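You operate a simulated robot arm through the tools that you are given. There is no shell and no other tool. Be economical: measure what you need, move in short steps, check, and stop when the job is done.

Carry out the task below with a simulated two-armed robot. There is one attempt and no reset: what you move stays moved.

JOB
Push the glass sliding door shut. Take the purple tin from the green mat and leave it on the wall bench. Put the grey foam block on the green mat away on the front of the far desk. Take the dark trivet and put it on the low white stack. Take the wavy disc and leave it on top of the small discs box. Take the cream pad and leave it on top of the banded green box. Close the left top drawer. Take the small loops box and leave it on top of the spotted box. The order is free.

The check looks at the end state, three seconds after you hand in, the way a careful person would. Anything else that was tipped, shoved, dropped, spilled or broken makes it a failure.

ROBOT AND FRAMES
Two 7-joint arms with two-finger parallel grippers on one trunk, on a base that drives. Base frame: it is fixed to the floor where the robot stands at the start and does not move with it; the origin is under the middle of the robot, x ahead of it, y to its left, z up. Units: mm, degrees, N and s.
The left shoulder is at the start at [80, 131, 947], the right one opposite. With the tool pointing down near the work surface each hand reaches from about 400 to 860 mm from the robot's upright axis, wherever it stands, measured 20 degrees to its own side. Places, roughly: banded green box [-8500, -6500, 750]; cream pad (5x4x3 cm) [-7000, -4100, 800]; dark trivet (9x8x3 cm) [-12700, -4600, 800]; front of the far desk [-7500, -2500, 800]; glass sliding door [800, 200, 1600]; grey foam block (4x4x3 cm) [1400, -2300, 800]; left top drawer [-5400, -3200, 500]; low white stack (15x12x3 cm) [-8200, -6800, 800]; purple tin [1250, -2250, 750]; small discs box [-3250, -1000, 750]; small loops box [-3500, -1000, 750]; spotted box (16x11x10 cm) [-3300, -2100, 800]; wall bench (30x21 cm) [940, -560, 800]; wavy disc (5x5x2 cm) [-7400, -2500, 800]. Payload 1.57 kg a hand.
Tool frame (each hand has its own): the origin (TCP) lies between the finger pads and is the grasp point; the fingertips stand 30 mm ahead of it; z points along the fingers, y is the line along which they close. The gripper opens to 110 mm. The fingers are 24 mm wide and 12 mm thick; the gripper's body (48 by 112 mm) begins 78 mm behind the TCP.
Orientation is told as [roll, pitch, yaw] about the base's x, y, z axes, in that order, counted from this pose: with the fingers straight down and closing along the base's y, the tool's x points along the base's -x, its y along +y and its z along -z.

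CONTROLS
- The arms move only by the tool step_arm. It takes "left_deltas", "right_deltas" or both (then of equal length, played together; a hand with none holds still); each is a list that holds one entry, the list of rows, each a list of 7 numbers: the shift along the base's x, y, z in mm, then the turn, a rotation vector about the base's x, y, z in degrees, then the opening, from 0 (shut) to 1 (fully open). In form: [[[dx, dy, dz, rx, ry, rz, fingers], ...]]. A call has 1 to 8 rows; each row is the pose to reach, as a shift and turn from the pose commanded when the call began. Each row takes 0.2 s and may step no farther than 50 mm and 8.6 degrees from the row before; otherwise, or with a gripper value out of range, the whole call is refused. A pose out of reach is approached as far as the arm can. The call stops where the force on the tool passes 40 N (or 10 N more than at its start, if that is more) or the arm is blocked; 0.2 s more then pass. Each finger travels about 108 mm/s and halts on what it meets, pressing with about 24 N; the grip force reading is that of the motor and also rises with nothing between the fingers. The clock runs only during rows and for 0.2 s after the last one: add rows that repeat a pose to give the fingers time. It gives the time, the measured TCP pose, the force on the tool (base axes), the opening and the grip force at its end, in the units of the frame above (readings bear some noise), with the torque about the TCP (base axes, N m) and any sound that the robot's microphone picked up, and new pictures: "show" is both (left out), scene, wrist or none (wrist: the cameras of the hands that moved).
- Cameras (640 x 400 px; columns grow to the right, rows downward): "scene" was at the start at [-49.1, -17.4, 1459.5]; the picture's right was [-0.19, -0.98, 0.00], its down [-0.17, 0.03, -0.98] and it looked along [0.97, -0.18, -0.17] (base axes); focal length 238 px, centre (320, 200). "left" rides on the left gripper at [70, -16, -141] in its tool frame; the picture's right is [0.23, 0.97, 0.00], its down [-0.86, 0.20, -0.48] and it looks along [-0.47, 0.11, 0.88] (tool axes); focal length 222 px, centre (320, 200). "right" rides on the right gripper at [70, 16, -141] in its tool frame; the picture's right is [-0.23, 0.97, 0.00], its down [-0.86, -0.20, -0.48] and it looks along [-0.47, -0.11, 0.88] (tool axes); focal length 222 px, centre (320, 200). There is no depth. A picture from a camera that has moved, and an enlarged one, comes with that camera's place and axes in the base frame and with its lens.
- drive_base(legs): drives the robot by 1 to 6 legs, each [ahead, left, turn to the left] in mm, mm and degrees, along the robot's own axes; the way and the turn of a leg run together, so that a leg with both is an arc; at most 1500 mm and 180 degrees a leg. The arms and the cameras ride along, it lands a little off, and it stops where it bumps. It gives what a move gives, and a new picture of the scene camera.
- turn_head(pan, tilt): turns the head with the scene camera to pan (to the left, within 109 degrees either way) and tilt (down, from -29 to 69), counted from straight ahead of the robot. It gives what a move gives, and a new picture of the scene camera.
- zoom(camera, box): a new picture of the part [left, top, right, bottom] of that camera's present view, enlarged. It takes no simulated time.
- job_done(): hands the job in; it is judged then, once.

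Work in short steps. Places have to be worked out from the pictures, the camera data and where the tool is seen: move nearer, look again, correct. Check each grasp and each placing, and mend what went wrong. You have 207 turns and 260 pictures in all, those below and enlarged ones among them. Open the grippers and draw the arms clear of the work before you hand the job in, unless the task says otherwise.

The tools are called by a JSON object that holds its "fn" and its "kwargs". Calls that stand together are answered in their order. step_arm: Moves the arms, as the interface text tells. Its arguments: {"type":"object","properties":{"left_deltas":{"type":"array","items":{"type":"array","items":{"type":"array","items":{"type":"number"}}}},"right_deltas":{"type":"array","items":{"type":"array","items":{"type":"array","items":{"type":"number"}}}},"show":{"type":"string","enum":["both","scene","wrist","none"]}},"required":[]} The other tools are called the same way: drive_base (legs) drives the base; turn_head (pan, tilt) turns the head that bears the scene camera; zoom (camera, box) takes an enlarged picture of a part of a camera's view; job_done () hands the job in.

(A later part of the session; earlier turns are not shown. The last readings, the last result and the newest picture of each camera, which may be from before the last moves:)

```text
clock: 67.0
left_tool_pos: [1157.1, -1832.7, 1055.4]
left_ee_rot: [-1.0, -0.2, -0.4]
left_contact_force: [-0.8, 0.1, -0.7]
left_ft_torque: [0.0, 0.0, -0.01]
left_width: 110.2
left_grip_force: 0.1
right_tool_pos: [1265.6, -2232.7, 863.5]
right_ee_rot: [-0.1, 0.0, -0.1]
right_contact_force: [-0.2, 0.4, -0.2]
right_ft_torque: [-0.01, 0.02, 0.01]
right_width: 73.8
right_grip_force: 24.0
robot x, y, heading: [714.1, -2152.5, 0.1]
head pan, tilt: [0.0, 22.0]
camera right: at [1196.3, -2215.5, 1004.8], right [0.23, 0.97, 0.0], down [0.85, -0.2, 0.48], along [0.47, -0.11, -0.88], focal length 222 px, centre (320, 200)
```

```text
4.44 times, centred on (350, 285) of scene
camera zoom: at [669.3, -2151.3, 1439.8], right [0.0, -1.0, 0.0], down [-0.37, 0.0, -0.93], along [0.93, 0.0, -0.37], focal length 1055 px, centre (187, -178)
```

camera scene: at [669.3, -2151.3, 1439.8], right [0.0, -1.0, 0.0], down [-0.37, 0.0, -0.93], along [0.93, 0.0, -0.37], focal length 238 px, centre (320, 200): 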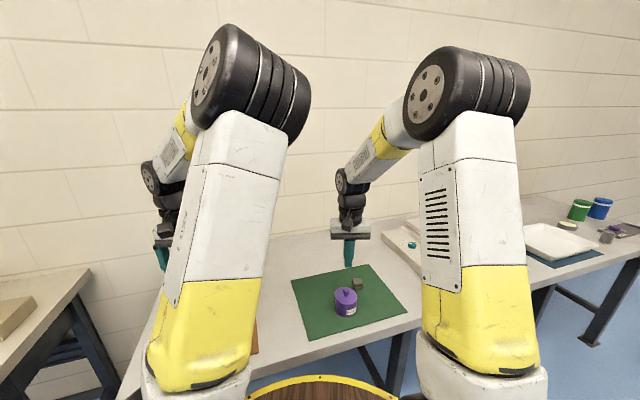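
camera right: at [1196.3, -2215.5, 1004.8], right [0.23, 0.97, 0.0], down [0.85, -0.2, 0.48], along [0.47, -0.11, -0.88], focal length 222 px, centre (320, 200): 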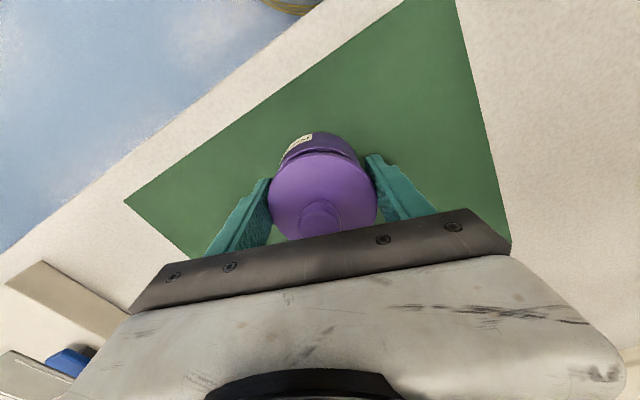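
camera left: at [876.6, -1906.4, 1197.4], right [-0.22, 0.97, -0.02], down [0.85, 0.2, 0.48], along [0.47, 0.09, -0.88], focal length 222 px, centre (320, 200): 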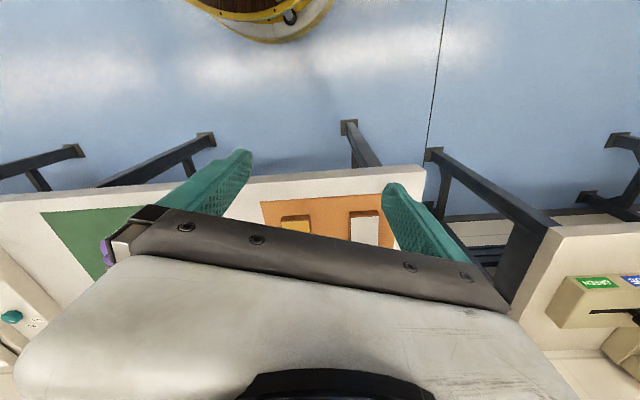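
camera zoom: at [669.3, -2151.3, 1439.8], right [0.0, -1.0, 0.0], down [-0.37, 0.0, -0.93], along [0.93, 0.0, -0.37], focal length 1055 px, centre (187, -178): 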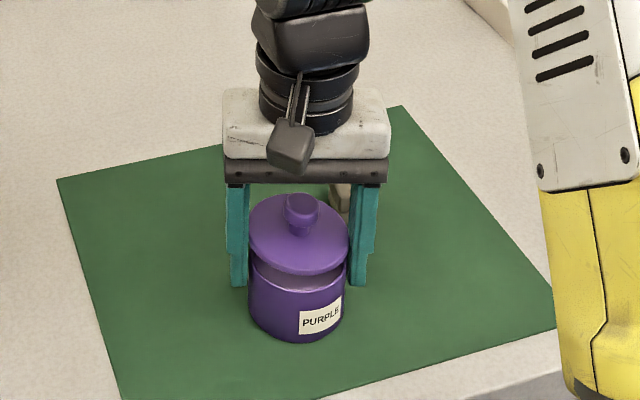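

Yes – only the lid comes up. I'll set it back down, release, and then press it shut and take the tin by the body from the side.

{"fn": "step_arm", "kwargs": {"right_deltas": [[[0, 0, -5, 0, 0, 0, 0], [0, 0, -10, 0, 0, 0, 0], [0, 0, -15, 0, 0, 0, 0], [0, 0, -16, 0, 0, 0, 0], [0, 0, -16, 0, 0, 0, 0.75], [0, 0, -16, 0, 0, 0, 1], [0, 0, -16, 0, 0, 0, 1]]], "show": "wrist"}}

{"fn": "zoom", "kwargs": {"camera": "scene", "box": [300, 240, 400, 330]}}

```text
clock: 68.6
left_tool_pos: [1157.2, -1831.3, 1055.9]
left_ee_rot: [-1.0, -0.2, -0.4]
left_contact_force: [-0.5, -0.3, 0.3]
left_ft_torque: [0.0, 0.0, 0.04]
left_width: 110.2
left_grip_force: 0.1
right_tool_pos: [1264.8, -2231.9, 848.2]
right_ee_rot: [-0.1, -0.2, -0.1]
right_contact_force: [-0.4, -0.1, 0.4]
right_ft_torque: [0.0, 0.01, 0.0]
right_width: 110.1
right_grip_force: 0.1
robot x, y, heading: [713.6, -2149.3, 0.1]
head pan, tilt: [0.0, 22.0]
camera right: at [1195.9, -2215.3, 989.3], right [0.23, 0.97, 0.0], down [0.85, -0.2, 0.48], along [0.47, -0.11, -0.88], focal length 222 px, centre (320, 200)
```

right: 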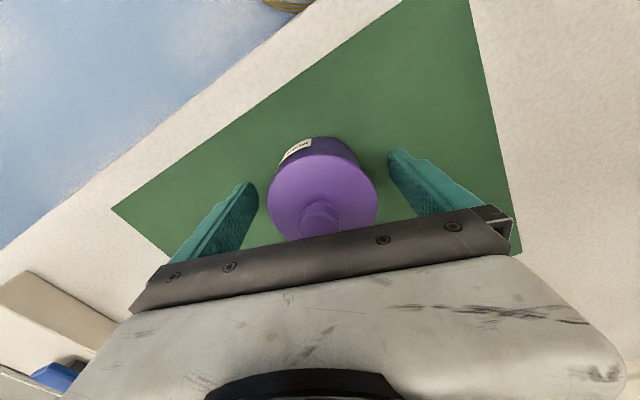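

```text
4.44 times, centred on (350, 285) of scene
camera zoom: at [669.3, -2151.3, 1439.8], right [0.0, -1.0, 0.0], down [-0.37, 0.0, -0.93], along [0.93, 0.0, -0.37], focal length 1055 px, centre (187, -178)
```

zoom: 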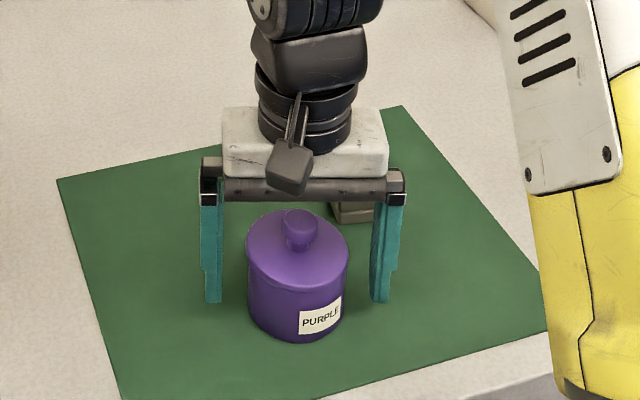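

Lid is back on. Raise, close the fingers and press gently on the knob to seat it.

{"fn": "step_arm", "kwargs": {"right_deltas": [[[0, 0, 45, 0, 0, 0, 1], [0, 0, 90, 0, 0, 0, 1], [0, 0, 110, 0, 0, 0, 0.5], [0, 0, 110, 0, 0, 0, 0], [0, 0, 110, 0, 0, 0, 0], [0, 0, 110, 0, 0, 0, 0]]], "show": "wrist"}}

{"fn": "step_arm", "kwargs": {"right_deltas": [[[0, 0, -10, 0, 0, 0, 0], [0, 0, -18, 0, 0, 0, 0], [0, 0, -26, 0, 0, 0, 0], [0, 0, -32, 0, 0, 0, 0], [0, 0, -38, 0, 0, 0, 0], [0, 0, -44, 0, 0, 0, 0], [0, 0, -48, 0, 0, 0, 0], [0, 0, -52, 0, 0, 0, 0]]], "show": "scene"}}

```text
clock: 70.0
left_tool_pos: [1157.9, -1831.2, 1055.1]
left_ee_rot: [-0.9, -0.2, -0.3]
left_contact_force: [0.3, -0.6, 0.0]
left_ft_torque: [0.01, 0.01, -0.02]
left_width: 110.0
left_grip_force: 0.1
right_tool_pos: [1265.7, -2232.5, 959.2]
right_ee_rot: [-0.1, 0.0, -0.1]
right_contact_force: [0.6, 0.9, 1.7]
right_ft_torque: [-0.03, 0.0, 0.0]
right_width: 0.0
right_grip_force: 21.5
robot x, y, heading: [715.6, -2149.0, 0.0]
head pan, tilt: [0.0, 22.0]
camera right: at [1196.1, -2215.2, 1099.6], right [0.23, 0.97, 0.0], down [0.85, -0.2, 0.48], along [0.47, -0.11, -0.88], focal length 222 px, centre (320, 200)
```

right: 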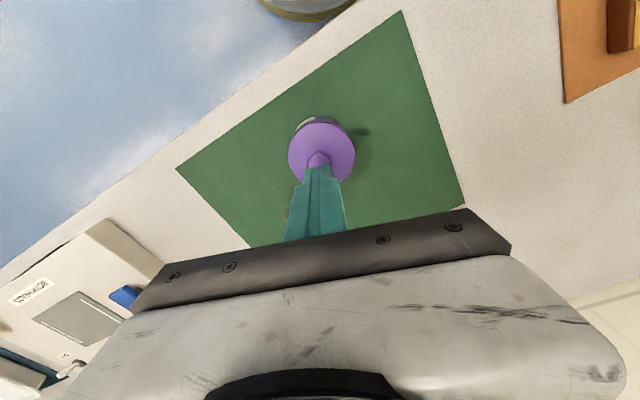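

```text
clock: 71.7
left_tool_pos: [1158.0, -1832.8, 1055.3]
left_ee_rot: [-1.0, -0.2, -0.2]
left_contact_force: [-0.3, -0.5, 0.6]
left_ft_torque: [0.02, -0.02, -0.04]
left_width: 110.1
left_grip_force: 0.0
right_tool_pos: [1268.5, -2232.9, 912.2]
right_ee_rot: [0.0, -0.4, 0.1]
right_contact_force: [-2.5, -0.2, 10.9]
right_ft_torque: [0.01, 0.02, 0.02]
right_width: 0.1
right_grip_force: 21.3
robot x, y, heading: [717.0, -2150.0, -0.1]
head pan, tilt: [0.0, 22.0]
heard: snap
stopped in row 8 (right hand): the force on the tool passed its limit at 50 N (the readings are from after the stop); the commanded pose is now the measured one
camera scene: at [668.6, -2151.3, 1439.8], right [0.0, -1.0, 0.0], down [-0.37, 0.0, -0.93], along [0.93, 0.0, -0.37], focal length 238 px, centre (320, 200)
```

scene: 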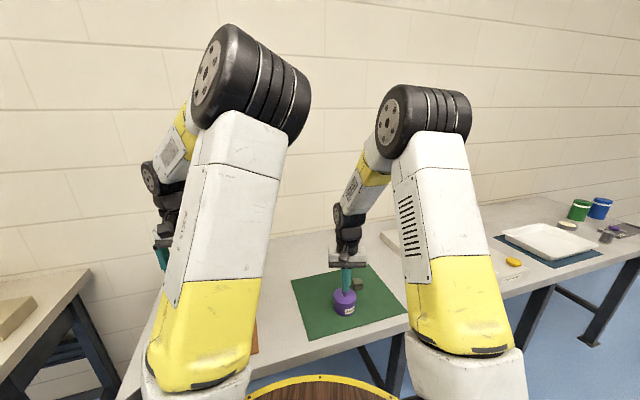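

"Snap": the lid is seated again. Now back away and pitch the right hand 60° to take the tin by its body from the side.

{"fn": "step_arm", "kwargs": {"right_deltas": [[[0, 0, 35, 0, 0, 0, 0], [-20, 0, 60, 0, -8, 0, 0], [-50, 0, 60, 0, -16, 0, 0.2], [-80, 0, 60, 0, -24, 0, 0.5], [-110, 0, 60, 0, -32, 0, 1], [-135, 0, 50, 0, -40, 0, 1], [-140, 0, 40, 0, -48, 0, 1], [-140, 0, 30, 0, -56, 0, 1]]], "show": "none"}}

{"fn": "step_arm", "kwargs": {"right_deltas": [[[10, 0, -15, 0, -4, 0, 1], [30, 0, -40, 0, -4, 0, 1], [30, 0, -40, 0, -4, 0, 1]]], "show": "both"}}

```text
clock: 73.3
left_tool_pos: [1158.0, -1830.6, 1059.6]
left_ee_rot: [-3.2, -2.0, 0.4]
left_contact_force: [1.1, 0.4, 0.0]
left_ft_torque: [-0.01, -0.01, 0.05]
left_width: 109.9
left_grip_force: 0.0
right_tool_pos: [1236.2, -2169.2, 1021.7]
right_ee_rot: [26.1, -44.6, -22.5]
right_contact_force: [0.3, -0.6, -0.8]
right_ft_torque: [0.02, -0.02, 0.05]
right_width: 109.9
right_grip_force: 0.1
right hand out of reach, approached as far as the arm can: row 5, 6, 7, 8
robot x, y, heading: [713.2, -2151.1, -0.1]
head pan, tilt: [0.0, 22.0]
stopped in row 8 (right hand): the arm was blocked; the commanded pose is now the measured one
```

```text
clock: 73.9
left_tool_pos: [1150.2, -1816.1, 1058.0]
left_ee_rot: [-3.1, -1.7, 2.4]
left_contact_force: [-0.8, -0.7, -0.2]
left_ft_torque: [0.03, -0.03, 0.04]
left_width: 109.8
left_grip_force: 0.1
right_tool_pos: [1243.9, -2103.2, 1031.2]
right_ee_rot: [41.2, -46.4, -26.9]
right_contact_force: [-0.8, 1.0, -1.2]
right_ft_torque: [0.0, 0.02, -0.01]
right_width: 110.0
right_grip_force: 0.0
right hand out of reach, approached as far as the arm can: row 1
robot x, y, heading: [716.8, -2153.4, -0.3]
head pan, tilt: [0.0, 22.0]
stopped in row 3 (right hand): the arm was blocked; the commanded pose is now the measured one
camera scene: at [669.1, -2151.4, 1439.8], right [0.0, -1.0, 0.0], down [-0.37, 0.0, -0.93], along [0.93, 0.0, -0.37], focal length 238 px, centre (320, 200)
camera right: at [1089.1, -2113.8, 1060.0], right [0.06, 0.79, 0.61], down [0.17, -0.61, 0.78], along [0.98, 0.06, -0.17], focal length 222 px, centre (320, 200)
```

scene: 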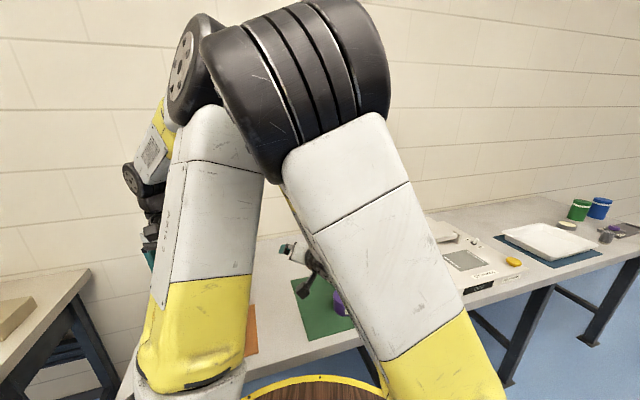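
right: 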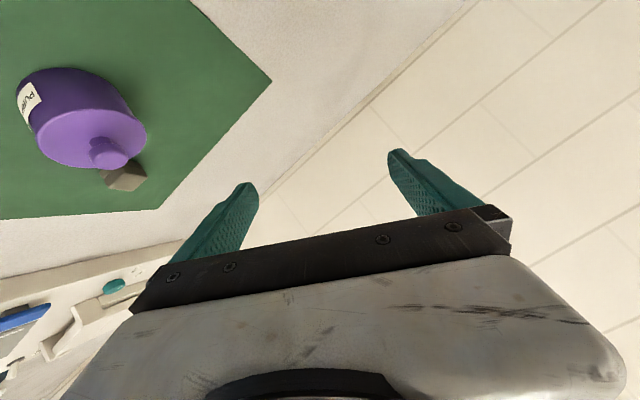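

The arms bumped each other's elbows; no objects touched. Drive back 250 mm, move the left hand outward, and untwist the right hand.

{"fn": "drive_base", "kwargs": {"legs": [[-250, 0, 0]]}}

{"fn": "step_arm", "kwargs": {"right_deltas": [[[20, -45, 5, 0, 0, 6.8, 1], [40, -90, 10, 0, 0, 13.6, 1], [60, -130, 15, 0, 0, 20.2, 1], [80, -170, 20, 0, 0, 26.9, 1]]], "left_deltas": [[[20, 30, 20, 0, 0, 0, 1], [40, 60, 40, 0, 0, 0, 1], [60, 90, 60, 0, 0, 0, 1], [80, 120, 80, 0, 0, 0, 1]]], "show": "scene"}}

```text
clock: 75.8
left_tool_pos: [898.4, -1817.4, 1058.1]
left_ee_rot: [-3.0, -1.5, 2.3]
left_contact_force: [-0.1, -0.8, -0.6]
left_ft_torque: [-0.01, 0.03, 0.01]
left_width: 110.0
left_grip_force: 0.0
right_tool_pos: [993.7, -2103.1, 1031.0]
right_ee_rot: [41.2, -46.6, -27.0]
right_contact_force: [-0.6, 0.3, 0.0]
right_ft_torque: [0.0, 0.01, 0.0]
right_width: 110.1
right_grip_force: 0.0
robot x, y, heading: [465.9, -2148.6, -0.2]
head pan, tilt: [0.0, 22.0]
camera scene: at [417.5, -2150.7, 1439.8], right [0.0, -1.0, 0.0], down [-0.37, 0.0, -0.93], along [0.93, 0.0, -0.37], focal length 238 px, centre (320, 200)
```

scene: 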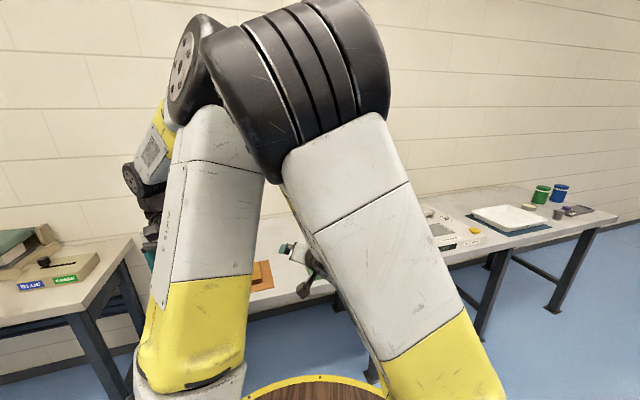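

```text
clock: 76.8
left_tool_pos: [886.6, -1761.2, 1154.2]
left_ee_rot: [-3.0, -1.6, 2.5]
left_contact_force: [-1.3, 1.3, 0.4]
left_ft_torque: [-0.08, -0.09, -0.01]
left_width: 109.8
left_grip_force: 0.0
left hand out of reach, approached as far as the arm can: row 1, 2, 3, 4
right_tool_pos: [1073.4, -2271.8, 1051.6]
right_ee_rot: [41.2, -46.7, 0.0]
right_contact_force: [0.2, 0.7, 0.2]
right_ft_torque: [-0.03, -0.01, -0.06]
right_width: 110.0
right_grip_force: 0.1
robot x, y, heading: [458.6, -2152.2, -0.3]
head pan, tilt: [0.0, 22.0]
camera scene: at [416.4, -2149.9, 1439.8], right [0.0, -1.0, 0.0], down [-0.37, 0.0, -0.93], along [0.93, 0.0, -0.37], focal length 238 px, centre (320, 200)
```

scene: 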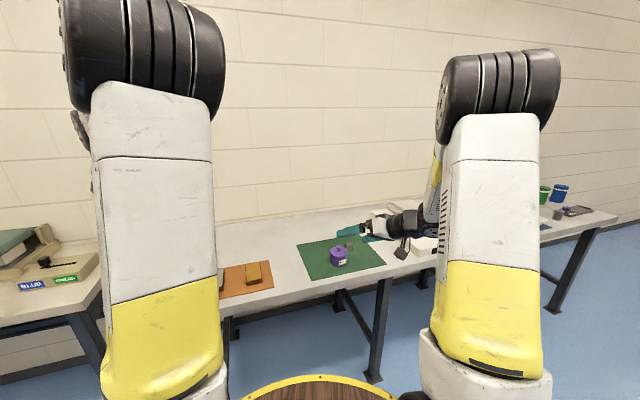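

Clear now. Untwist the right hand fully and pitch toward −60°.

{"fn": "step_arm", "kwargs": {"right_deltas": [[[8, 8, 0, -5.68, 0, -5.96, 1], [16, 16, 0, -11.36, 0, -11.92, 1], [24, 24, 0, -17.04, 0, -17.88, 1], [32, 32, 0, -22.72, 0, -23.84, 1], [40, 39, 0, -28.4, 0, -29.8, 1]]], "show": "none"}}

{"fn": "step_arm", "kwargs": {"right_deltas": [[[0, 0, -30, 0, -6.7, 0, 1], [0, 0, -60, 0, -13.3, 0, 1], [0, 0, -60, 0, -13.3, 0, 1]]], "show": "both"}}

```text
clock: 78.0
left_tool_pos: [888.2, -1764.8, 1152.4]
left_ee_rot: [-3.0, -1.7, 2.3]
left_contact_force: [0.1, -0.3, 0.9]
left_ft_torque: [0.04, 0.01, 0.0]
left_width: 110.0
left_grip_force: 0.1
right_tool_pos: [1114.0, -2235.0, 1050.3]
right_ee_rot: [-0.2, -46.5, 0.1]
right_contact_force: [0.0, -1.2, 0.0]
right_ft_torque: [0.08, 0.02, 0.11]
right_width: 110.1
right_grip_force: 0.1
robot x, y, heading: [462.6, -2151.8, -0.1]
head pan, tilt: [0.0, 22.0]
```

```text
clock: 78.8
left_tool_pos: [886.5, -1762.7, 1152.6]
left_ee_rot: [-3.1, -1.7, 2.4]
left_contact_force: [0.5, 0.3, 0.2]
left_ft_torque: [-0.04, 0.01, 0.02]
left_width: 109.7
left_grip_force: 0.1
right_tool_pos: [1112.7, -2235.7, 990.8]
right_ee_rot: [-0.3, -59.9, 0.2]
right_contact_force: [-0.1, -0.3, 0.0]
right_ft_torque: [0.0, -0.01, -0.01]
right_width: 110.0
right_grip_force: 0.1
robot x, y, heading: [463.9, -2150.2, -0.0]
head pan, tilt: [0.0, 22.0]
camera scene: at [417.4, -2150.8, 1439.8], right [0.0, -1.0, 0.0], down [-0.37, 0.0, -0.93], along [0.93, 0.0, -0.37], focal length 238 px, centre (320, 200)
camera right: at [956.0, -2217.6, 1000.0], right [0.11, 0.97, 0.19], down [0.01, -0.2, 0.98], along [0.99, -0.11, -0.04], focal length 222 px, centre (320, 200)
```

scene: 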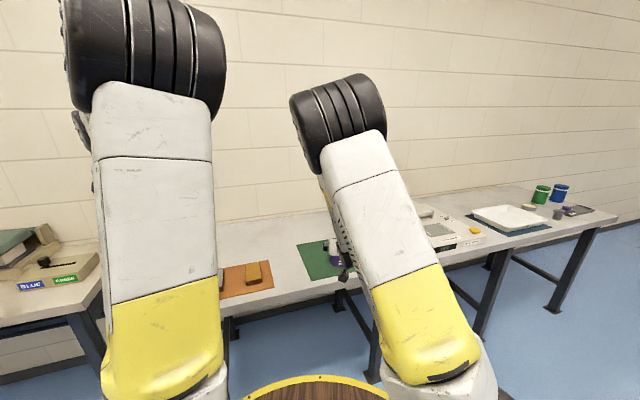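
right: 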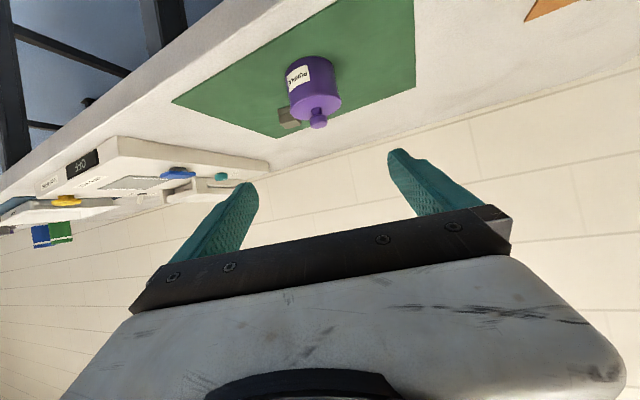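

Move to the pre-approach point in front of the tin.

{"fn": "step_arm", "kwargs": {"right_deltas": [[[15, 2, -30, 0, 0, 0, 1], [30, 4, -60, 0, 0, 0, 1], [45, 5, -88, 0, 0, 0, 1], [45, 5, -88, 0, 0, 0, 1]]], "show": "both"}}

{"fn": "zoom", "kwargs": {"camera": "scene", "box": [280, 220, 400, 310]}}

```text
clock: 79.8
left_tool_pos: [888.0, -1763.4, 1151.4]
left_ee_rot: [-3.0, -1.6, 2.4]
left_contact_force: [-0.1, 0.1, -0.1]
left_ft_torque: [0.0, 0.01, -0.03]
left_width: 110.0
left_grip_force: 0.0
right_tool_pos: [1158.4, -2230.0, 902.7]
right_ee_rot: [-0.2, -59.8, 0.2]
right_contact_force: [0.2, -0.2, 0.1]
right_ft_torque: [0.03, 0.0, -0.01]
right_width: 110.2
right_grip_force: 0.0
robot x, y, heading: [467.6, -2149.9, -0.2]
head pan, tilt: [0.0, 22.0]
camera scene: at [417.4, -2150.7, 1439.8], right [0.0, -1.0, 0.0], down [-0.37, 0.0, -0.93], along [0.93, 0.0, -0.37], focal length 238 px, centre (320, 200)
camera right: at [1001.2, -2212.7, 912.3], right [0.11, 0.97, 0.19], down [0.01, -0.2, 0.98], along [0.99, -0.11, -0.04], focal length 222 px, centre (320, 200)
```

scene: 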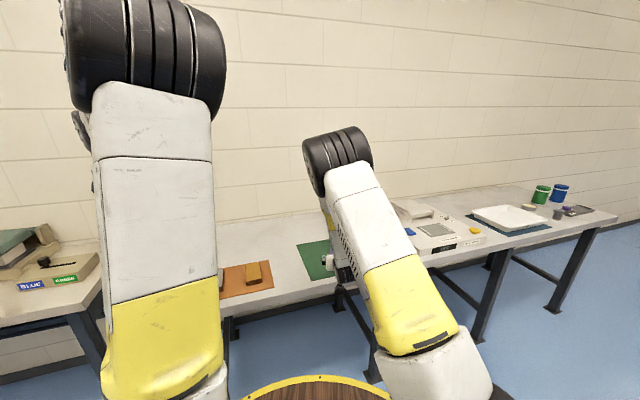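
right: 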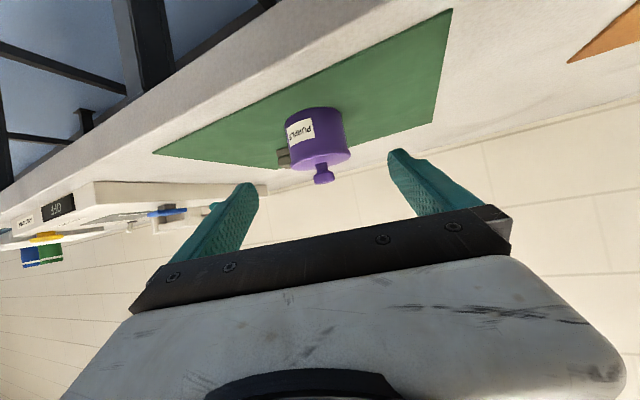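

```text
4.44 times, centred on (340, 265) of scene
camera zoom: at [417.4, -2150.7, 1439.8], right [0.0, -1.0, 0.0], down [-0.37, 0.0, -0.93], along [0.93, 0.0, -0.37], focal length 1055 px, centre (231, -89)
```

zoom: 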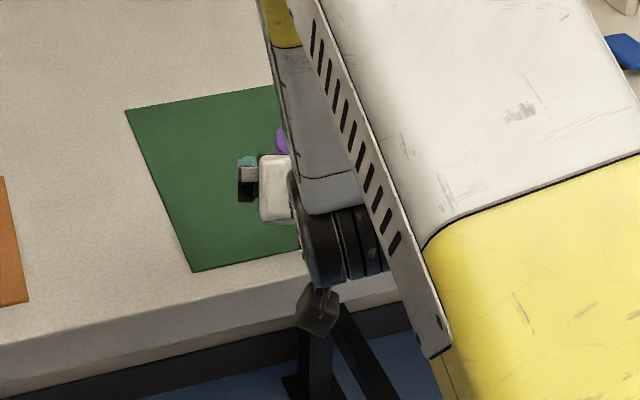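

Tin is centred between fingers. Advance along the finger direction and close on the body.

{"fn": "step_arm", "kwargs": {"right_deltas": [[[35, 0, -21, 0, 0, 0, 1], [65, 0, -39, 0, 0, 0, 1], [85, 0, -51, 0, 0, 0, 1], [95, 0, -57, 0, 0, 0, 1], [95, 0, -57, 0, 0, 0, 1]]], "show": "wrist"}}

```text
clock: 81.0
left_tool_pos: [888.2, -1763.7, 1151.8]
left_ee_rot: [-3.0, -1.6, 2.4]
left_contact_force: [0.4, -0.9, 0.1]
left_ft_torque: [0.01, 0.0, 0.0]
left_width: 110.2
left_grip_force: 0.1
right_tool_pos: [1253.1, -2229.5, 845.5]
right_ee_rot: [-0.3, -59.9, 0.1]
right_contact_force: [0.2, 0.2, -0.3]
right_ft_torque: [0.01, 0.0, -0.02]
right_width: 109.7
right_grip_force: 0.0
robot x, y, heading: [467.4, -2153.4, -0.4]
head pan, tilt: [0.0, 22.0]
camera right: at [1096.2, -2212.3, 855.4], right [0.11, 0.97, 0.19], down [0.01, -0.2, 0.98], along [0.99, -0.11, -0.04], focal length 222 px, centre (320, 200)
```

right: 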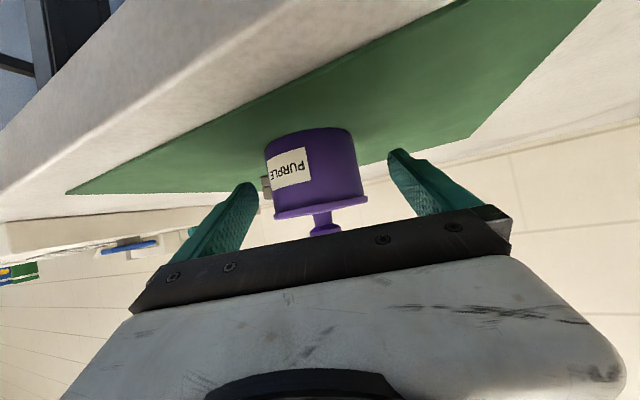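

The lid has a slightly wider thin flange; the fingertips are level with the body. Close.

{"fn": "step_arm", "kwargs": {"right_deltas": [[[0, 0, 0, 0, 0, 0, 0.75], [0, 0, 0, 0, 0, 0, 0.5], [0, 0, 0, 0, 0, 0, 0], [0, 0, 0, 0, 0, 0, 0], [0, 0, 0, 0, 0, 0, 0]]], "show": "wrist"}}

```text
clock: 82.2
left_tool_pos: [888.3, -1763.9, 1152.0]
left_ee_rot: [-3.0, -1.6, 2.5]
left_contact_force: [-0.4, -0.2, -0.6]
left_ft_torque: [-0.03, 0.01, -0.02]
left_width: 109.9
left_grip_force: 0.1
right_tool_pos: [1253.2, -2229.5, 846.3]
right_ee_rot: [-0.2, -59.9, 0.1]
right_contact_force: [-0.3, 0.3, 0.0]
right_ft_torque: [0.08, -0.05, 0.01]
right_width: 71.4
right_grip_force: 24.1
robot x, y, heading: [465.8, -2152.1, -0.0]
head pan, tilt: [0.0, 22.0]
camera right: at [1096.1, -2212.3, 855.5], right [0.11, 0.97, 0.19], down [0.01, -0.2, 0.98], along [0.99, -0.11, -0.04], focal length 222 px, centre (320, 200)
```

right: 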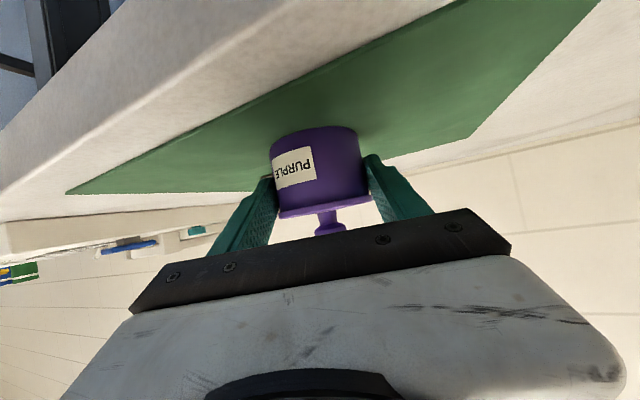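

Gripped at 71.4 mm (body), no snap. Lift slowly.

{"fn": "step_arm", "kwargs": {"right_deltas": [[[0, 0, 8, 0, 0, 0, 0], [0, 0, 20, 0, 0, 0, 0], [0, 0, 40, 0, 0, 0, 0], [0, 0, 65, 0, 0, 0, 0], [0, 0, 90, 0, 0, 0, 0], [0, 0, 90, 0, 0, 0, 0]]], "show": "wrist"}}

```text
clock: 83.6
left_tool_pos: [888.2, -1765.4, 1151.6]
left_ee_rot: [-3.0, -1.6, 2.4]
left_contact_force: [-0.1, 0.6, -0.3]
left_ft_torque: [-0.02, 0.01, -0.01]
left_width: 110.0
left_grip_force: 0.0
right_tool_pos: [1254.6, -2230.2, 936.8]
right_ee_rot: [-0.2, -59.9, 0.2]
right_contact_force: [-0.1, 0.0, -2.7]
right_ft_torque: [-0.01, 0.06, 0.02]
right_width: 71.1
right_grip_force: 23.7
robot x, y, heading: [465.4, -2151.6, -0.1]
head pan, tilt: [0.0, 22.0]
camera right: at [1096.4, -2212.1, 946.7], right [0.11, 0.97, 0.19], down [0.02, -0.2, 0.98], along [0.99, -0.11, -0.04], focal length 222 px, centre (320, 200)
```

right: 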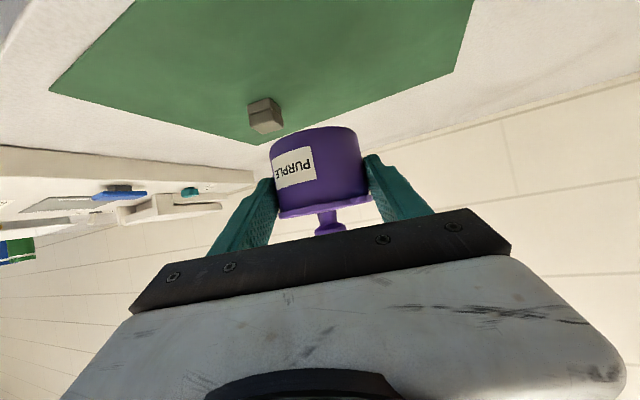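

Tin is held. Raise the right hand, then drive right/ahead so the left hand can take the grey block.

{"fn": "step_arm", "kwargs": {"right_deltas": [[[-30, 0, 35, 0, 0, 0, 0], [-60, -10, 70, 0, 0, 0, 0], [-90, -20, 105, 0, 0, 0, 0], [-120, -30, 140, 0, 0, 0, 0], [-150, -40, 160, 0, 0, 0, 0]]], "show": "none"}}

{"fn": "drive_base", "kwargs": {"legs": [[0, -400, 0], [180, 0, 0]]}}

```text
clock: 84.8
left_tool_pos: [886.9, -1763.7, 1152.0]
left_ee_rot: [-3.0, -1.7, 2.3]
left_contact_force: [1.2, -0.3, 0.1]
left_ft_torque: [-0.02, 0.03, -0.01]
left_width: 109.9
left_grip_force: 0.0
right_tool_pos: [1102.2, -2269.1, 1095.0]
right_ee_rot: [-0.1, -59.7, 0.2]
right_contact_force: [0.0, -0.1, -1.7]
right_ft_torque: [0.0, 0.01, -0.03]
right_width: 71.3
right_grip_force: 24.2
robot x, y, heading: [469.4, -2151.4, -0.1]
head pan, tilt: [0.0, 22.0]
```

```text
clock: 88.3
left_tool_pos: [1065.7, -2159.3, 1152.6]
left_ee_rot: [-3.0, -1.5, 2.7]
left_contact_force: [-0.1, -0.6, 0.1]
left_ft_torque: [0.02, 0.01, 0.01]
left_width: 110.3
left_grip_force: 0.0
right_tool_pos: [1283.6, -2665.6, 1095.8]
right_ee_rot: [-0.2, -59.9, 0.4]
right_contact_force: [0.4, 1.1, -1.6]
right_ft_torque: [0.02, 0.07, -0.02]
right_width: 71.2
right_grip_force: 23.7
robot x, y, heading: [645.3, -2548.6, -0.2]
head pan, tilt: [0.0, 22.0]
camera scene: at [597.6, -2548.5, 1439.8], right [0.0, -1.0, 0.0], down [-0.37, 0.0, -0.93], along [0.93, 0.0, -0.37], focal length 238 px, centre (320, 200)
```

scene: 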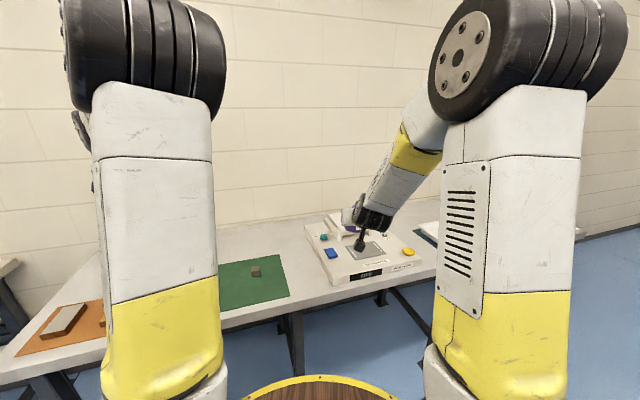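

Move the left hand above the block.

{"fn": "step_arm", "kwargs": {"left_deltas": [[[37, -16, -24, 0.4, 0.2, -0.3, 1], [74, -33, -48, 0.8, 0.4, -0.6, 1], [111, -50, -72, 1.2, 0.6, -0.9, 1], [148, -66, -96, 1.6, 0.8, -1.2, 1], [185, -83, -120, 2, 1, -1.5, 1], [222, -99, -144, 2.4, 1.2, -1.8, 1], [259, -116, -168, 2.8, 1.4, -2.1, 1], [296, -132, -190, 3, 1.6, -2.4, 1]]], "show": "both"}}

```text
clock: 90.2
left_tool_pos: [1213.6, -2355.6, 1015.3]
left_ee_rot: [-1.0, -0.9, 1.2]
left_contact_force: [0.1, -0.7, 0.3]
left_ft_torque: [0.06, 0.02, -0.03]
left_width: 110.1
left_grip_force: 0.0
left hand out of reach, approached as far as the arm can: row 1, 2, 3, 4, 5, 6, 7, 8
right_tool_pos: [1283.2, -2678.7, 1092.5]
right_ee_rot: [-0.7, -59.6, -0.6]
right_contact_force: [-0.8, 0.6, -2.4]
right_ft_torque: [0.01, 0.0, -0.03]
right_width: 71.5
right_grip_force: 23.7
robot x, y, heading: [645.6, -2548.3, 0.1]
head pan, tilt: [0.0, 22.0]
camera scene: at [598.0, -2548.8, 1439.8], right [0.0, -1.0, 0.0], down [-0.38, 0.0, -0.93], along [0.93, 0.0, -0.38], focal length 238 px, centre (320, 200)
camera left: at [1141.6, -2371.4, 1155.9], right [-0.25, 0.97, -0.02], down [0.84, 0.23, 0.49], along [0.48, 0.1, -0.87], focal length 222 px, centre (320, 200)
```

scene: 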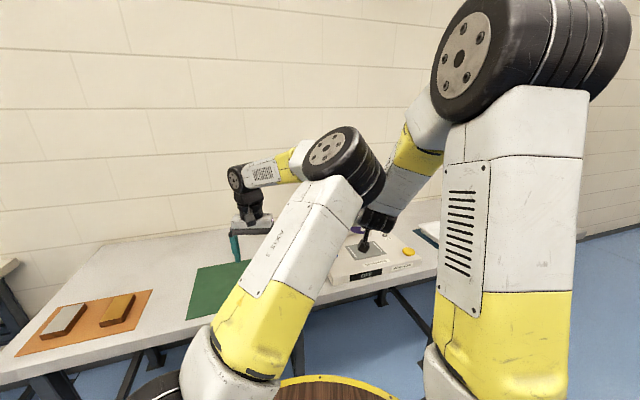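
left: 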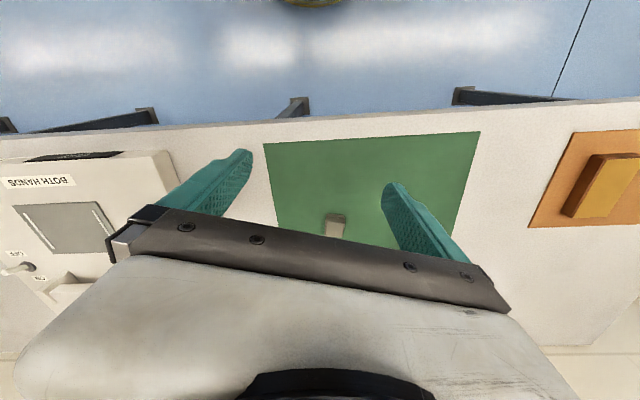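

The left arm is in a folded-over posture with poor reach. I'll withdraw it and do the carrying with the right hand: first bring the tin to the wall bench.

{"fn": "step_arm", "kwargs": {"left_deltas": [[[-25, 25, 25, 0, 0, 0, 1], [-50, 50, 50, 0, 0, 0, 1], [-75, 80, 70, 0, 0, 0, 1], [-100, 110, 90, 0, 0, 0, 1], [-120, 145, 110, 0, 0, 0, 1], [-140, 180, 130, 0, 0, 0, 1], [-150, 215, 140, 0, 0, 0, 1], [-160, 250, 150, 0, 0, 0, 1]]], "show": "none"}}

{"fn": "drive_base", "kwargs": {"legs": [[-650, 0, 0], [0, 1500, 0], [0, 370, 0]]}}

```text
clock: 92.0
left_tool_pos: [1037.6, -2129.6, 1164.9]
left_ee_rot: [0.3, -0.3, 0.2]
left_contact_force: [-0.5, -0.1, 0.8]
left_ft_torque: [0.02, -0.01, 0.0]
left_width: 110.0
left_grip_force: 0.0
left hand out of reach, approached as far as the arm can: row 7, 8
right_tool_pos: [1284.4, -2663.9, 1096.1]
right_ee_rot: [-0.2, -59.9, 0.4]
right_contact_force: [0.0, -0.1, -2.0]
right_ft_torque: [0.0, 0.06, -0.01]
right_width: 71.3
right_grip_force: 24.0
robot x, y, heading: [645.2, -2548.8, -0.2]
head pan, tilt: [0.0, 22.0]
```

```text
clock: 104.6
left_tool_pos: [393.7, -256.1, 1164.9]
left_ee_rot: [0.1, -0.3, -0.2]
left_contact_force: [0.0, 0.6, -0.9]
left_ft_torque: [0.02, 0.02, 0.0]
left_width: 110.0
left_grip_force: 0.0
right_tool_pos: [637.0, -791.2, 1095.3]
right_ee_rot: [-0.2, -60.0, 0.0]
right_contact_force: [-0.6, 0.1, -2.6]
right_ft_torque: [-0.02, 0.01, -0.07]
right_width: 71.0
right_grip_force: 24.2
robot x, y, heading: [-1.1, -669.9, -0.4]
head pan, tilt: [0.0, 22.0]
camera scene: at [-48.1, -671.2, 1439.8], right [-0.01, -1.0, 0.0], down [-0.37, 0.0, -0.93], along [0.93, -0.01, -0.37], focal length 238 px, centre (320, 200)
```

scene: 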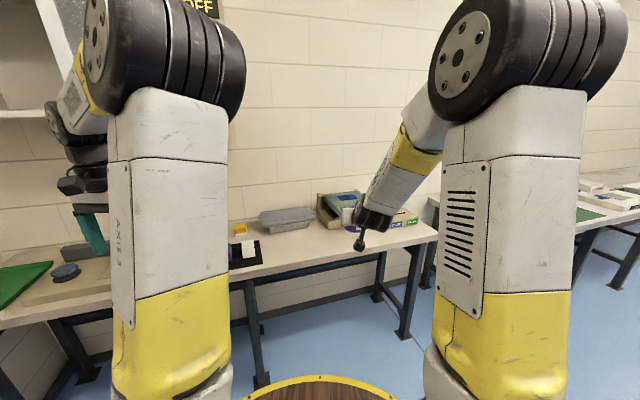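

Target bench area (940,-560) is the free space in front of the grey bin, right of the black mat. Drive closer.

{"fn": "drive_base", "kwargs": {"legs": [[220, 170, 0]]}}

{"fn": "step_arm", "kwargs": {"right_deltas": [[[15, 15, -40, 0, 0, 0, 0], [30, 30, -80, 0, 0, 0, 0], [45, 45, -120, 0, 0, 0, 0], [60, 60, -150, 0, 0, 0, 0], [60, 60, -150, 0, 0, 0, 0]]], "show": "both"}}

```text
clock: 106.5
left_tool_pos: [611.8, -86.0, 1163.8]
left_ee_rot: [0.3, -0.3, 0.0]
left_contact_force: [-0.2, 0.6, 0.0]
left_ft_torque: [0.01, -0.05, 0.0]
left_width: 110.0
left_grip_force: 0.0
right_tool_pos: [856.8, -620.6, 1096.0]
right_ee_rot: [-0.2, -59.9, 0.2]
right_contact_force: [0.0, -1.0, -1.4]
right_ft_torque: [0.0, 0.03, 0.0]
right_width: 71.2
right_grip_force: 24.5
robot x, y, heading: [217.5, -498.4, -0.2]
head pan, tilt: [0.0, 22.0]
camera scene: at [170.6, -502.0, 1439.8], right [0.0, -1.0, 0.0], down [-0.37, 0.0, -0.93], along [0.93, 0.0, -0.37], focal length 238 px, centre (320, 200)
```

scene: 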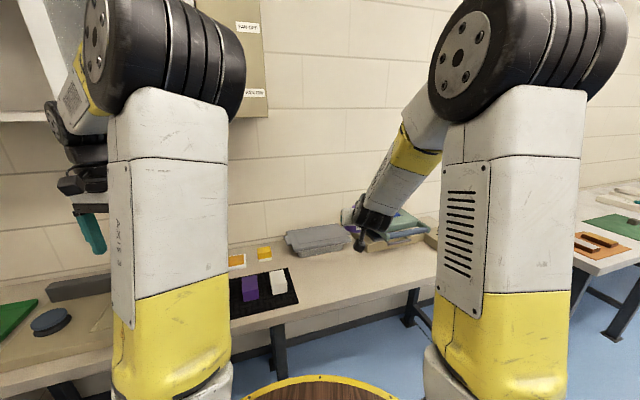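

```text
clock: 107.7
left_tool_pos: [612.2, -85.1, 1164.9]
left_ee_rot: [0.2, -0.3, 0.0]
left_contact_force: [0.4, -0.2, 0.2]
left_ft_torque: [-0.01, -0.02, 0.02]
left_width: 110.3
left_grip_force: 0.1
right_tool_pos: [915.9, -560.7, 944.8]
right_ee_rot: [-0.2, -59.9, 0.1]
right_contact_force: [0.6, -0.7, -1.4]
right_ft_torque: [0.02, 0.02, -0.02]
right_width: 71.2
right_grip_force: 24.3
robot x, y, heading: [216.1, -505.2, -0.2]
head pan, tilt: [0.0, 22.0]
camera scene: at [170.7, -502.0, 1439.8], right [0.0, -1.0, 0.0], down [-0.37, 0.0, -0.93], along [0.93, 0.0, -0.37], focal length 238 px, centre (320, 200)
camera right: at [758.9, -543.9, 955.3], right [0.11, 0.97, 0.19], down [0.01, -0.2, 0.98], along [0.99, -0.11, -0.04], focal length 222 px, centre (320, 200)
```

scene: 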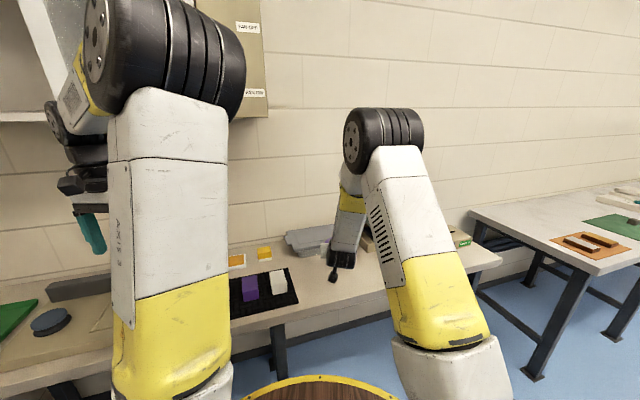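
right: 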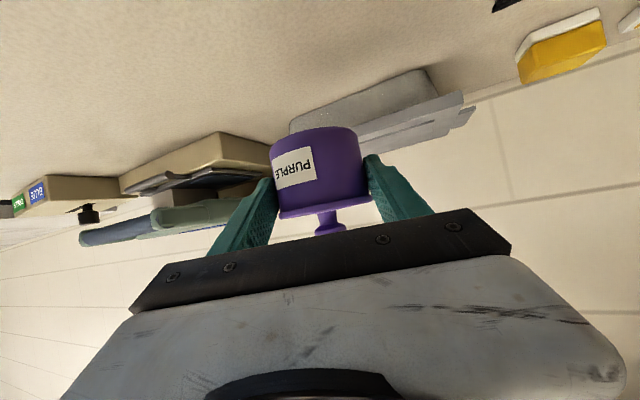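

Nothing below at this spot. Lower in stages toward contact.

{"fn": "step_arm", "kwargs": {"right_deltas": [[[0, 0, -30, 0, 0, 0, 0], [0, 0, -60, 0, 0, 0, 0], [0, 0, -80, 0, 0, 0, 0], [0, 0, -86, 0, 0, 0, 0], [0, 0, -90, 0, 0, 0, 0], [0, 0, -94, 0, 0, 0, 0], [0, 0, -97, 0, 0, 0, 0], [0, 0, -100, 0, 0, 0, 0]]], "show": "wrist"}}

```text
clock: 109.5
left_tool_pos: [612.9, -86.0, 1164.8]
left_ee_rot: [0.2, -0.3, -0.1]
left_contact_force: [-0.9, -0.2, 0.2]
left_ft_torque: [0.03, 0.0, 0.0]
left_width: 110.3
left_grip_force: 0.0
right_tool_pos: [916.8, -560.0, 843.5]
right_ee_rot: [-0.3, -59.8, 0.0]
right_contact_force: [0.2, 0.5, -1.6]
right_ft_torque: [0.03, 0.02, 0.0]
right_width: 71.3
right_grip_force: 24.2
robot x, y, heading: [218.7, -502.8, -0.4]
head pan, tilt: [0.0, 22.0]
camera right: at [758.6, -544.2, 855.3], right [0.11, 0.97, 0.2], down [0.02, -0.2, 0.98], along [0.99, -0.11, -0.04], focal length 222 px, centre (320, 200)
```

right: 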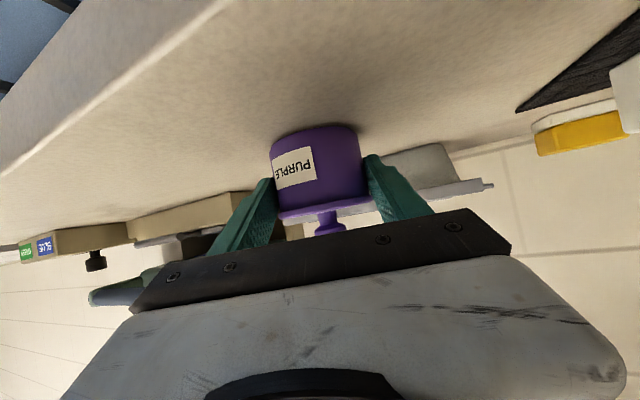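

Nearly touching. Continue in 2 mm rows.

{"fn": "step_arm", "kwargs": {"right_deltas": [[[0, 0, -2, 0, 0, 0, 0], [0, 0, -4, 0, 0, 0, 0], [0, 0, -6, 0, 0, 0, 0], [0, 0, -8, 0, 0, 0, 0]]], "show": "none"}}

```text
clock: 110.5
left_tool_pos: [611.1, -85.7, 1163.9]
left_ee_rot: [0.2, -0.3, -0.1]
left_contact_force: [0.0, 0.1, 0.0]
left_ft_torque: [-0.04, -0.01, 0.01]
left_width: 110.1
left_grip_force: 0.1
right_tool_pos: [917.4, -562.0, 839.9]
right_ee_rot: [0.0, -60.2, 0.1]
right_contact_force: [-3.6, -1.0, 23.6]
right_ft_torque: [0.57, -0.59, 0.16]
right_width: 71.3
right_grip_force: 23.6
robot x, y, heading: [218.1, -499.3, -0.2]
head pan, tilt: [0.0, 22.0]
```

Contact. Relieve, open, and retreat along the finger axis.

{"fn": "step_arm", "kwargs": {"right_deltas": [[[0, 0, 4, 0, 0, 0, 0], [0, 0, 4, 0, 0, 0, 0.85], [0, 0, 4, 0, 0, 0, 1], [0, 0, 4, 0, 0, 0, 1], [-30, 0, 20, 0, 0, 0, 1], [-65, 0, 40, 0, 0, 0, 1], [-100, 0, 60, 0, 0, 0, 1], [-125, 0, 90, 0, 0, 0, 1]]], "show": "both"}}

```text
clock: 112.3
left_tool_pos: [612.9, -85.6, 1164.8]
left_ee_rot: [0.2, -0.3, -0.1]
left_contact_force: [-0.1, 0.2, -0.7]
left_ft_torque: [0.01, 0.03, 0.02]
left_width: 110.1
left_grip_force: 0.0
right_tool_pos: [792.0, -563.4, 927.4]
right_ee_rot: [-0.2, -59.8, 0.1]
right_contact_force: [-0.1, -0.7, -0.5]
right_ft_torque: [-0.02, 0.01, 0.01]
right_width: 109.8
right_grip_force: 0.2
robot x, y, heading: [221.1, -502.7, -0.2]
head pan, tilt: [0.0, 22.0]
camera scene: at [171.2, -501.9, 1439.8], right [0.0, -1.0, 0.0], down [-0.38, 0.0, -0.93], along [0.93, 0.0, -0.38], focal length 238 px, centre (320, 200)
camera right: at [633.9, -545.9, 936.7], right [0.11, 0.97, 0.19], down [0.02, -0.2, 0.98], along [0.99, -0.11, -0.04], focal length 222 px, centre (320, 200)
```

scene: 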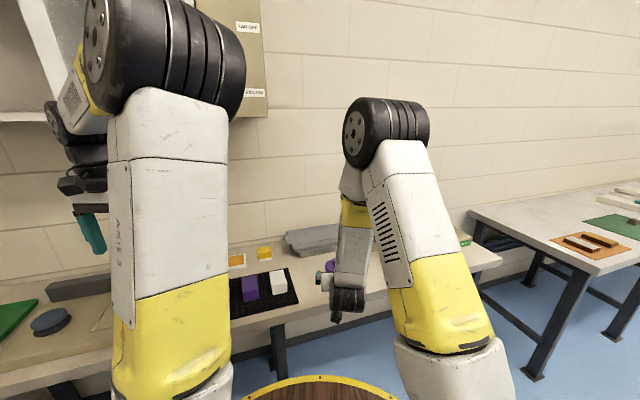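
right: 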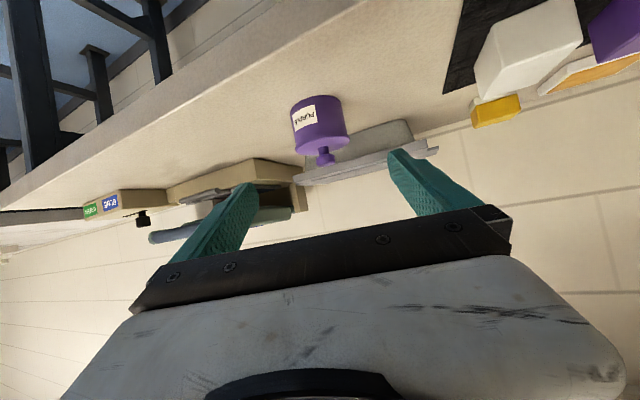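

The tin stands on the bench, lid on. Back off, straighten the right hand to fingers-down, and return to the mat for the block.

{"fn": "drive_base", "kwargs": {"legs": [[-300, 0, 0]]}}

{"fn": "step_arm", "kwargs": {"right_deltas": [[[0, -15, 20, 0, 7.5, 0, 1], [0, -30, 40, 0, 15, 0, 1], [0, -45, 60, 0, 22.5, 0, 1], [0, -60, 80, 0, 30, 0, 1], [0, -75, 90, 0, 37.5, 0, 1], [0, -90, 100, 0, 45, 0, 1], [0, -105, 100, 0, 52.5, 0, 1], [0, -120, 100, 0, 59.9, 0, 1]]], "show": "none"}}

{"fn": "drive_base", "kwargs": {"legs": [[0, -1500, 0], [0, -140, 0], [790, 0, 0]]}}

```text
clock: 114.4
left_tool_pos: [313.8, -84.4, 1164.6]
left_ee_rot: [0.2, -0.3, 0.0]
left_contact_force: [-0.7, 0.2, 0.6]
left_ft_torque: [0.02, 0.01, 0.02]
left_width: 109.9
left_grip_force: 0.2
right_tool_pos: [492.6, -561.6, 926.8]
right_ee_rot: [-0.2, -59.9, 0.3]
right_contact_force: [0.9, -0.2, 0.9]
right_ft_torque: [-0.01, -0.02, 0.01]
right_width: 110.1
right_grip_force: 0.1
robot x, y, heading: [-82.4, -505.4, -0.1]
head pan, tilt: [0.0, 22.0]
camera scene: at [-128.1, -501.1, 1439.8], right [0.0, -1.0, 0.0], down [-0.37, 0.0, -0.93], along [0.93, 0.0, -0.37], focal length 238 px, centre (320, 200)
```

scene: 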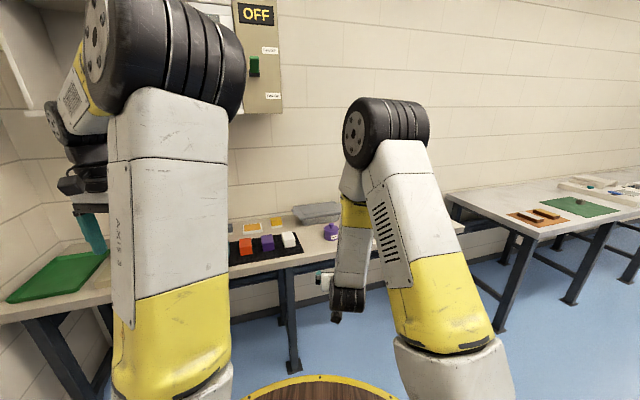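

```text
clock: 116.2
left_tool_pos: [312.7, -83.0, 1164.6]
left_ee_rot: [0.2, -0.3, 0.0]
left_contact_force: [0.4, 1.3, 0.0]
left_ft_torque: [0.01, -0.04, 0.02]
left_width: 110.0
left_grip_force: 0.1
right_tool_pos: [492.7, -682.6, 1026.8]
right_ee_rot: [-0.1, 0.1, 0.1]
right_contact_force: [-0.5, 0.5, 0.5]
right_ft_torque: [-0.02, -0.03, 0.01]
right_width: 110.3
right_grip_force: 0.1
robot x, y, heading: [-82.7, -498.1, 0.0]
head pan, tilt: [0.0, 22.0]
```

```text
clock: 128.3
left_tool_pos: [1094.8, -1717.8, 1165.4]
left_ee_rot: [0.2, -0.2, 0.4]
left_contact_force: [0.4, 0.1, 0.1]
left_ft_torque: [0.01, 0.01, 0.02]
left_width: 110.0
left_grip_force: 0.0
right_tool_pos: [1276.0, -2313.9, 1026.4]
right_ee_rot: [0.0, 0.0, 0.5]
right_contact_force: [0.8, 1.0, 0.6]
right_ft_torque: [0.01, 0.0, 0.04]
right_width: 109.8
right_grip_force: 0.0
robot x, y, heading: [704.4, -2136.3, 0.2]
head pan, tilt: [0.0, 22.0]
camera scene: at [655.6, -2137.7, 1439.8], right [0.0, -1.0, 0.0], down [-0.37, 0.0, -0.93], along [0.93, 0.0, -0.37], focal length 238 px, centre (320, 200)
```

scene: 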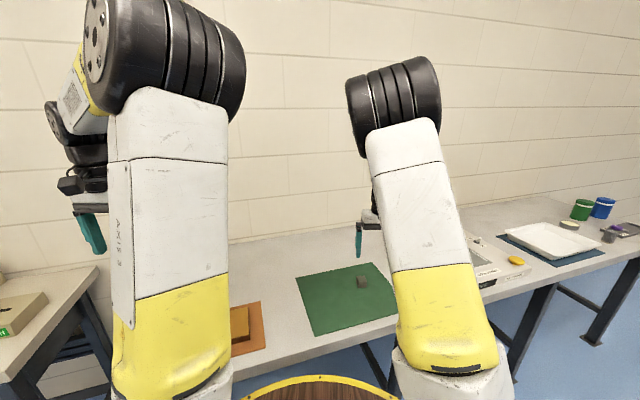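

Block ≈ (1362,-2290). Bring the right hand above it.

{"fn": "step_arm", "kwargs": {"right_deltas": [[[30, 8, -30, 0, 0, 0, 0.8], [60, 16, -60, 0, 0, 0, 0.8], [86, 24, -90, 0, 0, 0, 0.8], [86, 24, -96, 0, 0, 0, 0.8]]], "show": "wrist"}}

```text
clock: 129.3
left_tool_pos: [1093.2, -1717.4, 1164.5]
left_ee_rot: [0.2, -0.3, 0.4]
left_contact_force: [0.1, -0.7, -0.1]
left_ft_torque: [-0.01, 0.0, -0.01]
left_width: 109.8
left_grip_force: 0.0
right_tool_pos: [1362.4, -2289.2, 930.4]
right_ee_rot: [-0.1, 0.1, 0.5]
right_contact_force: [-0.2, 0.5, -0.3]
right_ft_torque: [-0.01, -0.03, 0.02]
right_width: 88.1
right_grip_force: 0.1
robot x, y, heading: [702.2, -2137.3, 0.2]
head pan, tilt: [0.0, 22.0]
camera right: at [1293.2, -2273.1, 1071.0], right [0.22, 0.98, 0.0], down [0.86, -0.19, 0.48], along [0.47, -0.11, -0.88], focal length 222 px, centre (320, 200)
```

right: 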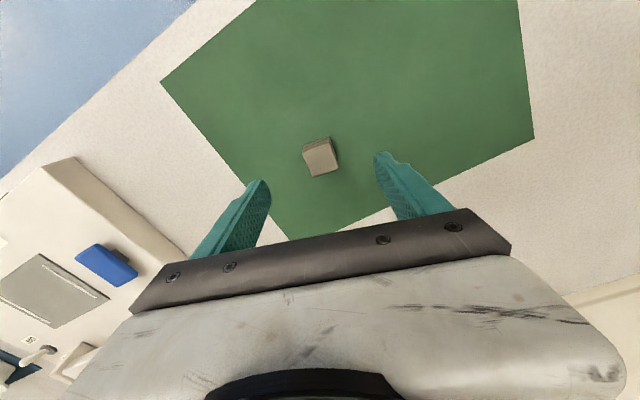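

Block is axis-aligned and centred. Lower to TCP z 848 and grip.

{"fn": "step_arm", "kwargs": {"right_deltas": [[[3, 0, -40, 0, 0, 0, 0.8], [3, 0, -70, 0, 0, 0, 0.8], [3, 0, -82, 0, 0, 0, 0.8], [3, 0, -82, 0, 0, 0, 0], [3, 0, -82, 0, 0, 0, 0], [3, 0, -82, 0, 0, 0, 0], [3, 0, -60, 0, 0, 0, 0], [3, 0, -20, 0, 0, 0, 0]]], "show": "wrist"}}

```text
clock: 131.1
left_tool_pos: [1092.8, -1717.4, 1165.6]
left_ee_rot: [0.3, -0.3, 0.4]
left_contact_force: [0.7, -0.7, -0.3]
left_ft_torque: [-0.01, 0.03, -0.02]
left_width: 109.7
left_grip_force: 0.1
right_tool_pos: [1366.9, -2289.5, 910.4]
right_ee_rot: [0.0, 0.0, 0.5]
right_contact_force: [0.1, 0.3, 0.2]
right_ft_torque: [-0.01, -0.01, -0.02]
right_width: 32.6
right_grip_force: 23.5
robot x, y, heading: [706.6, -2136.5, 0.3]
head pan, tilt: [0.0, 22.0]
camera right: at [1297.0, -2273.6, 1051.3], right [0.22, 0.98, 0.0], down [0.86, -0.19, 0.48], along [0.47, -0.11, -0.88], focal length 222 px, centre (320, 200)
```

right: 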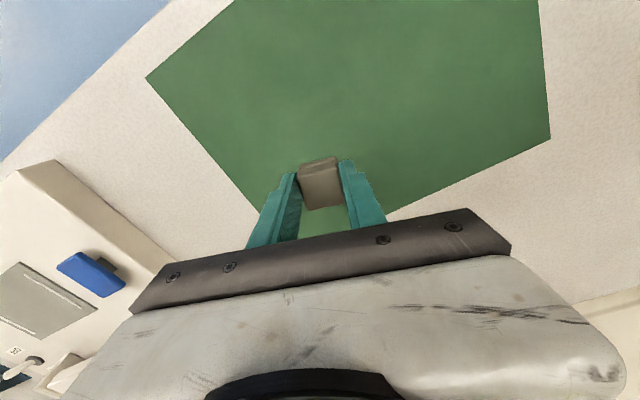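

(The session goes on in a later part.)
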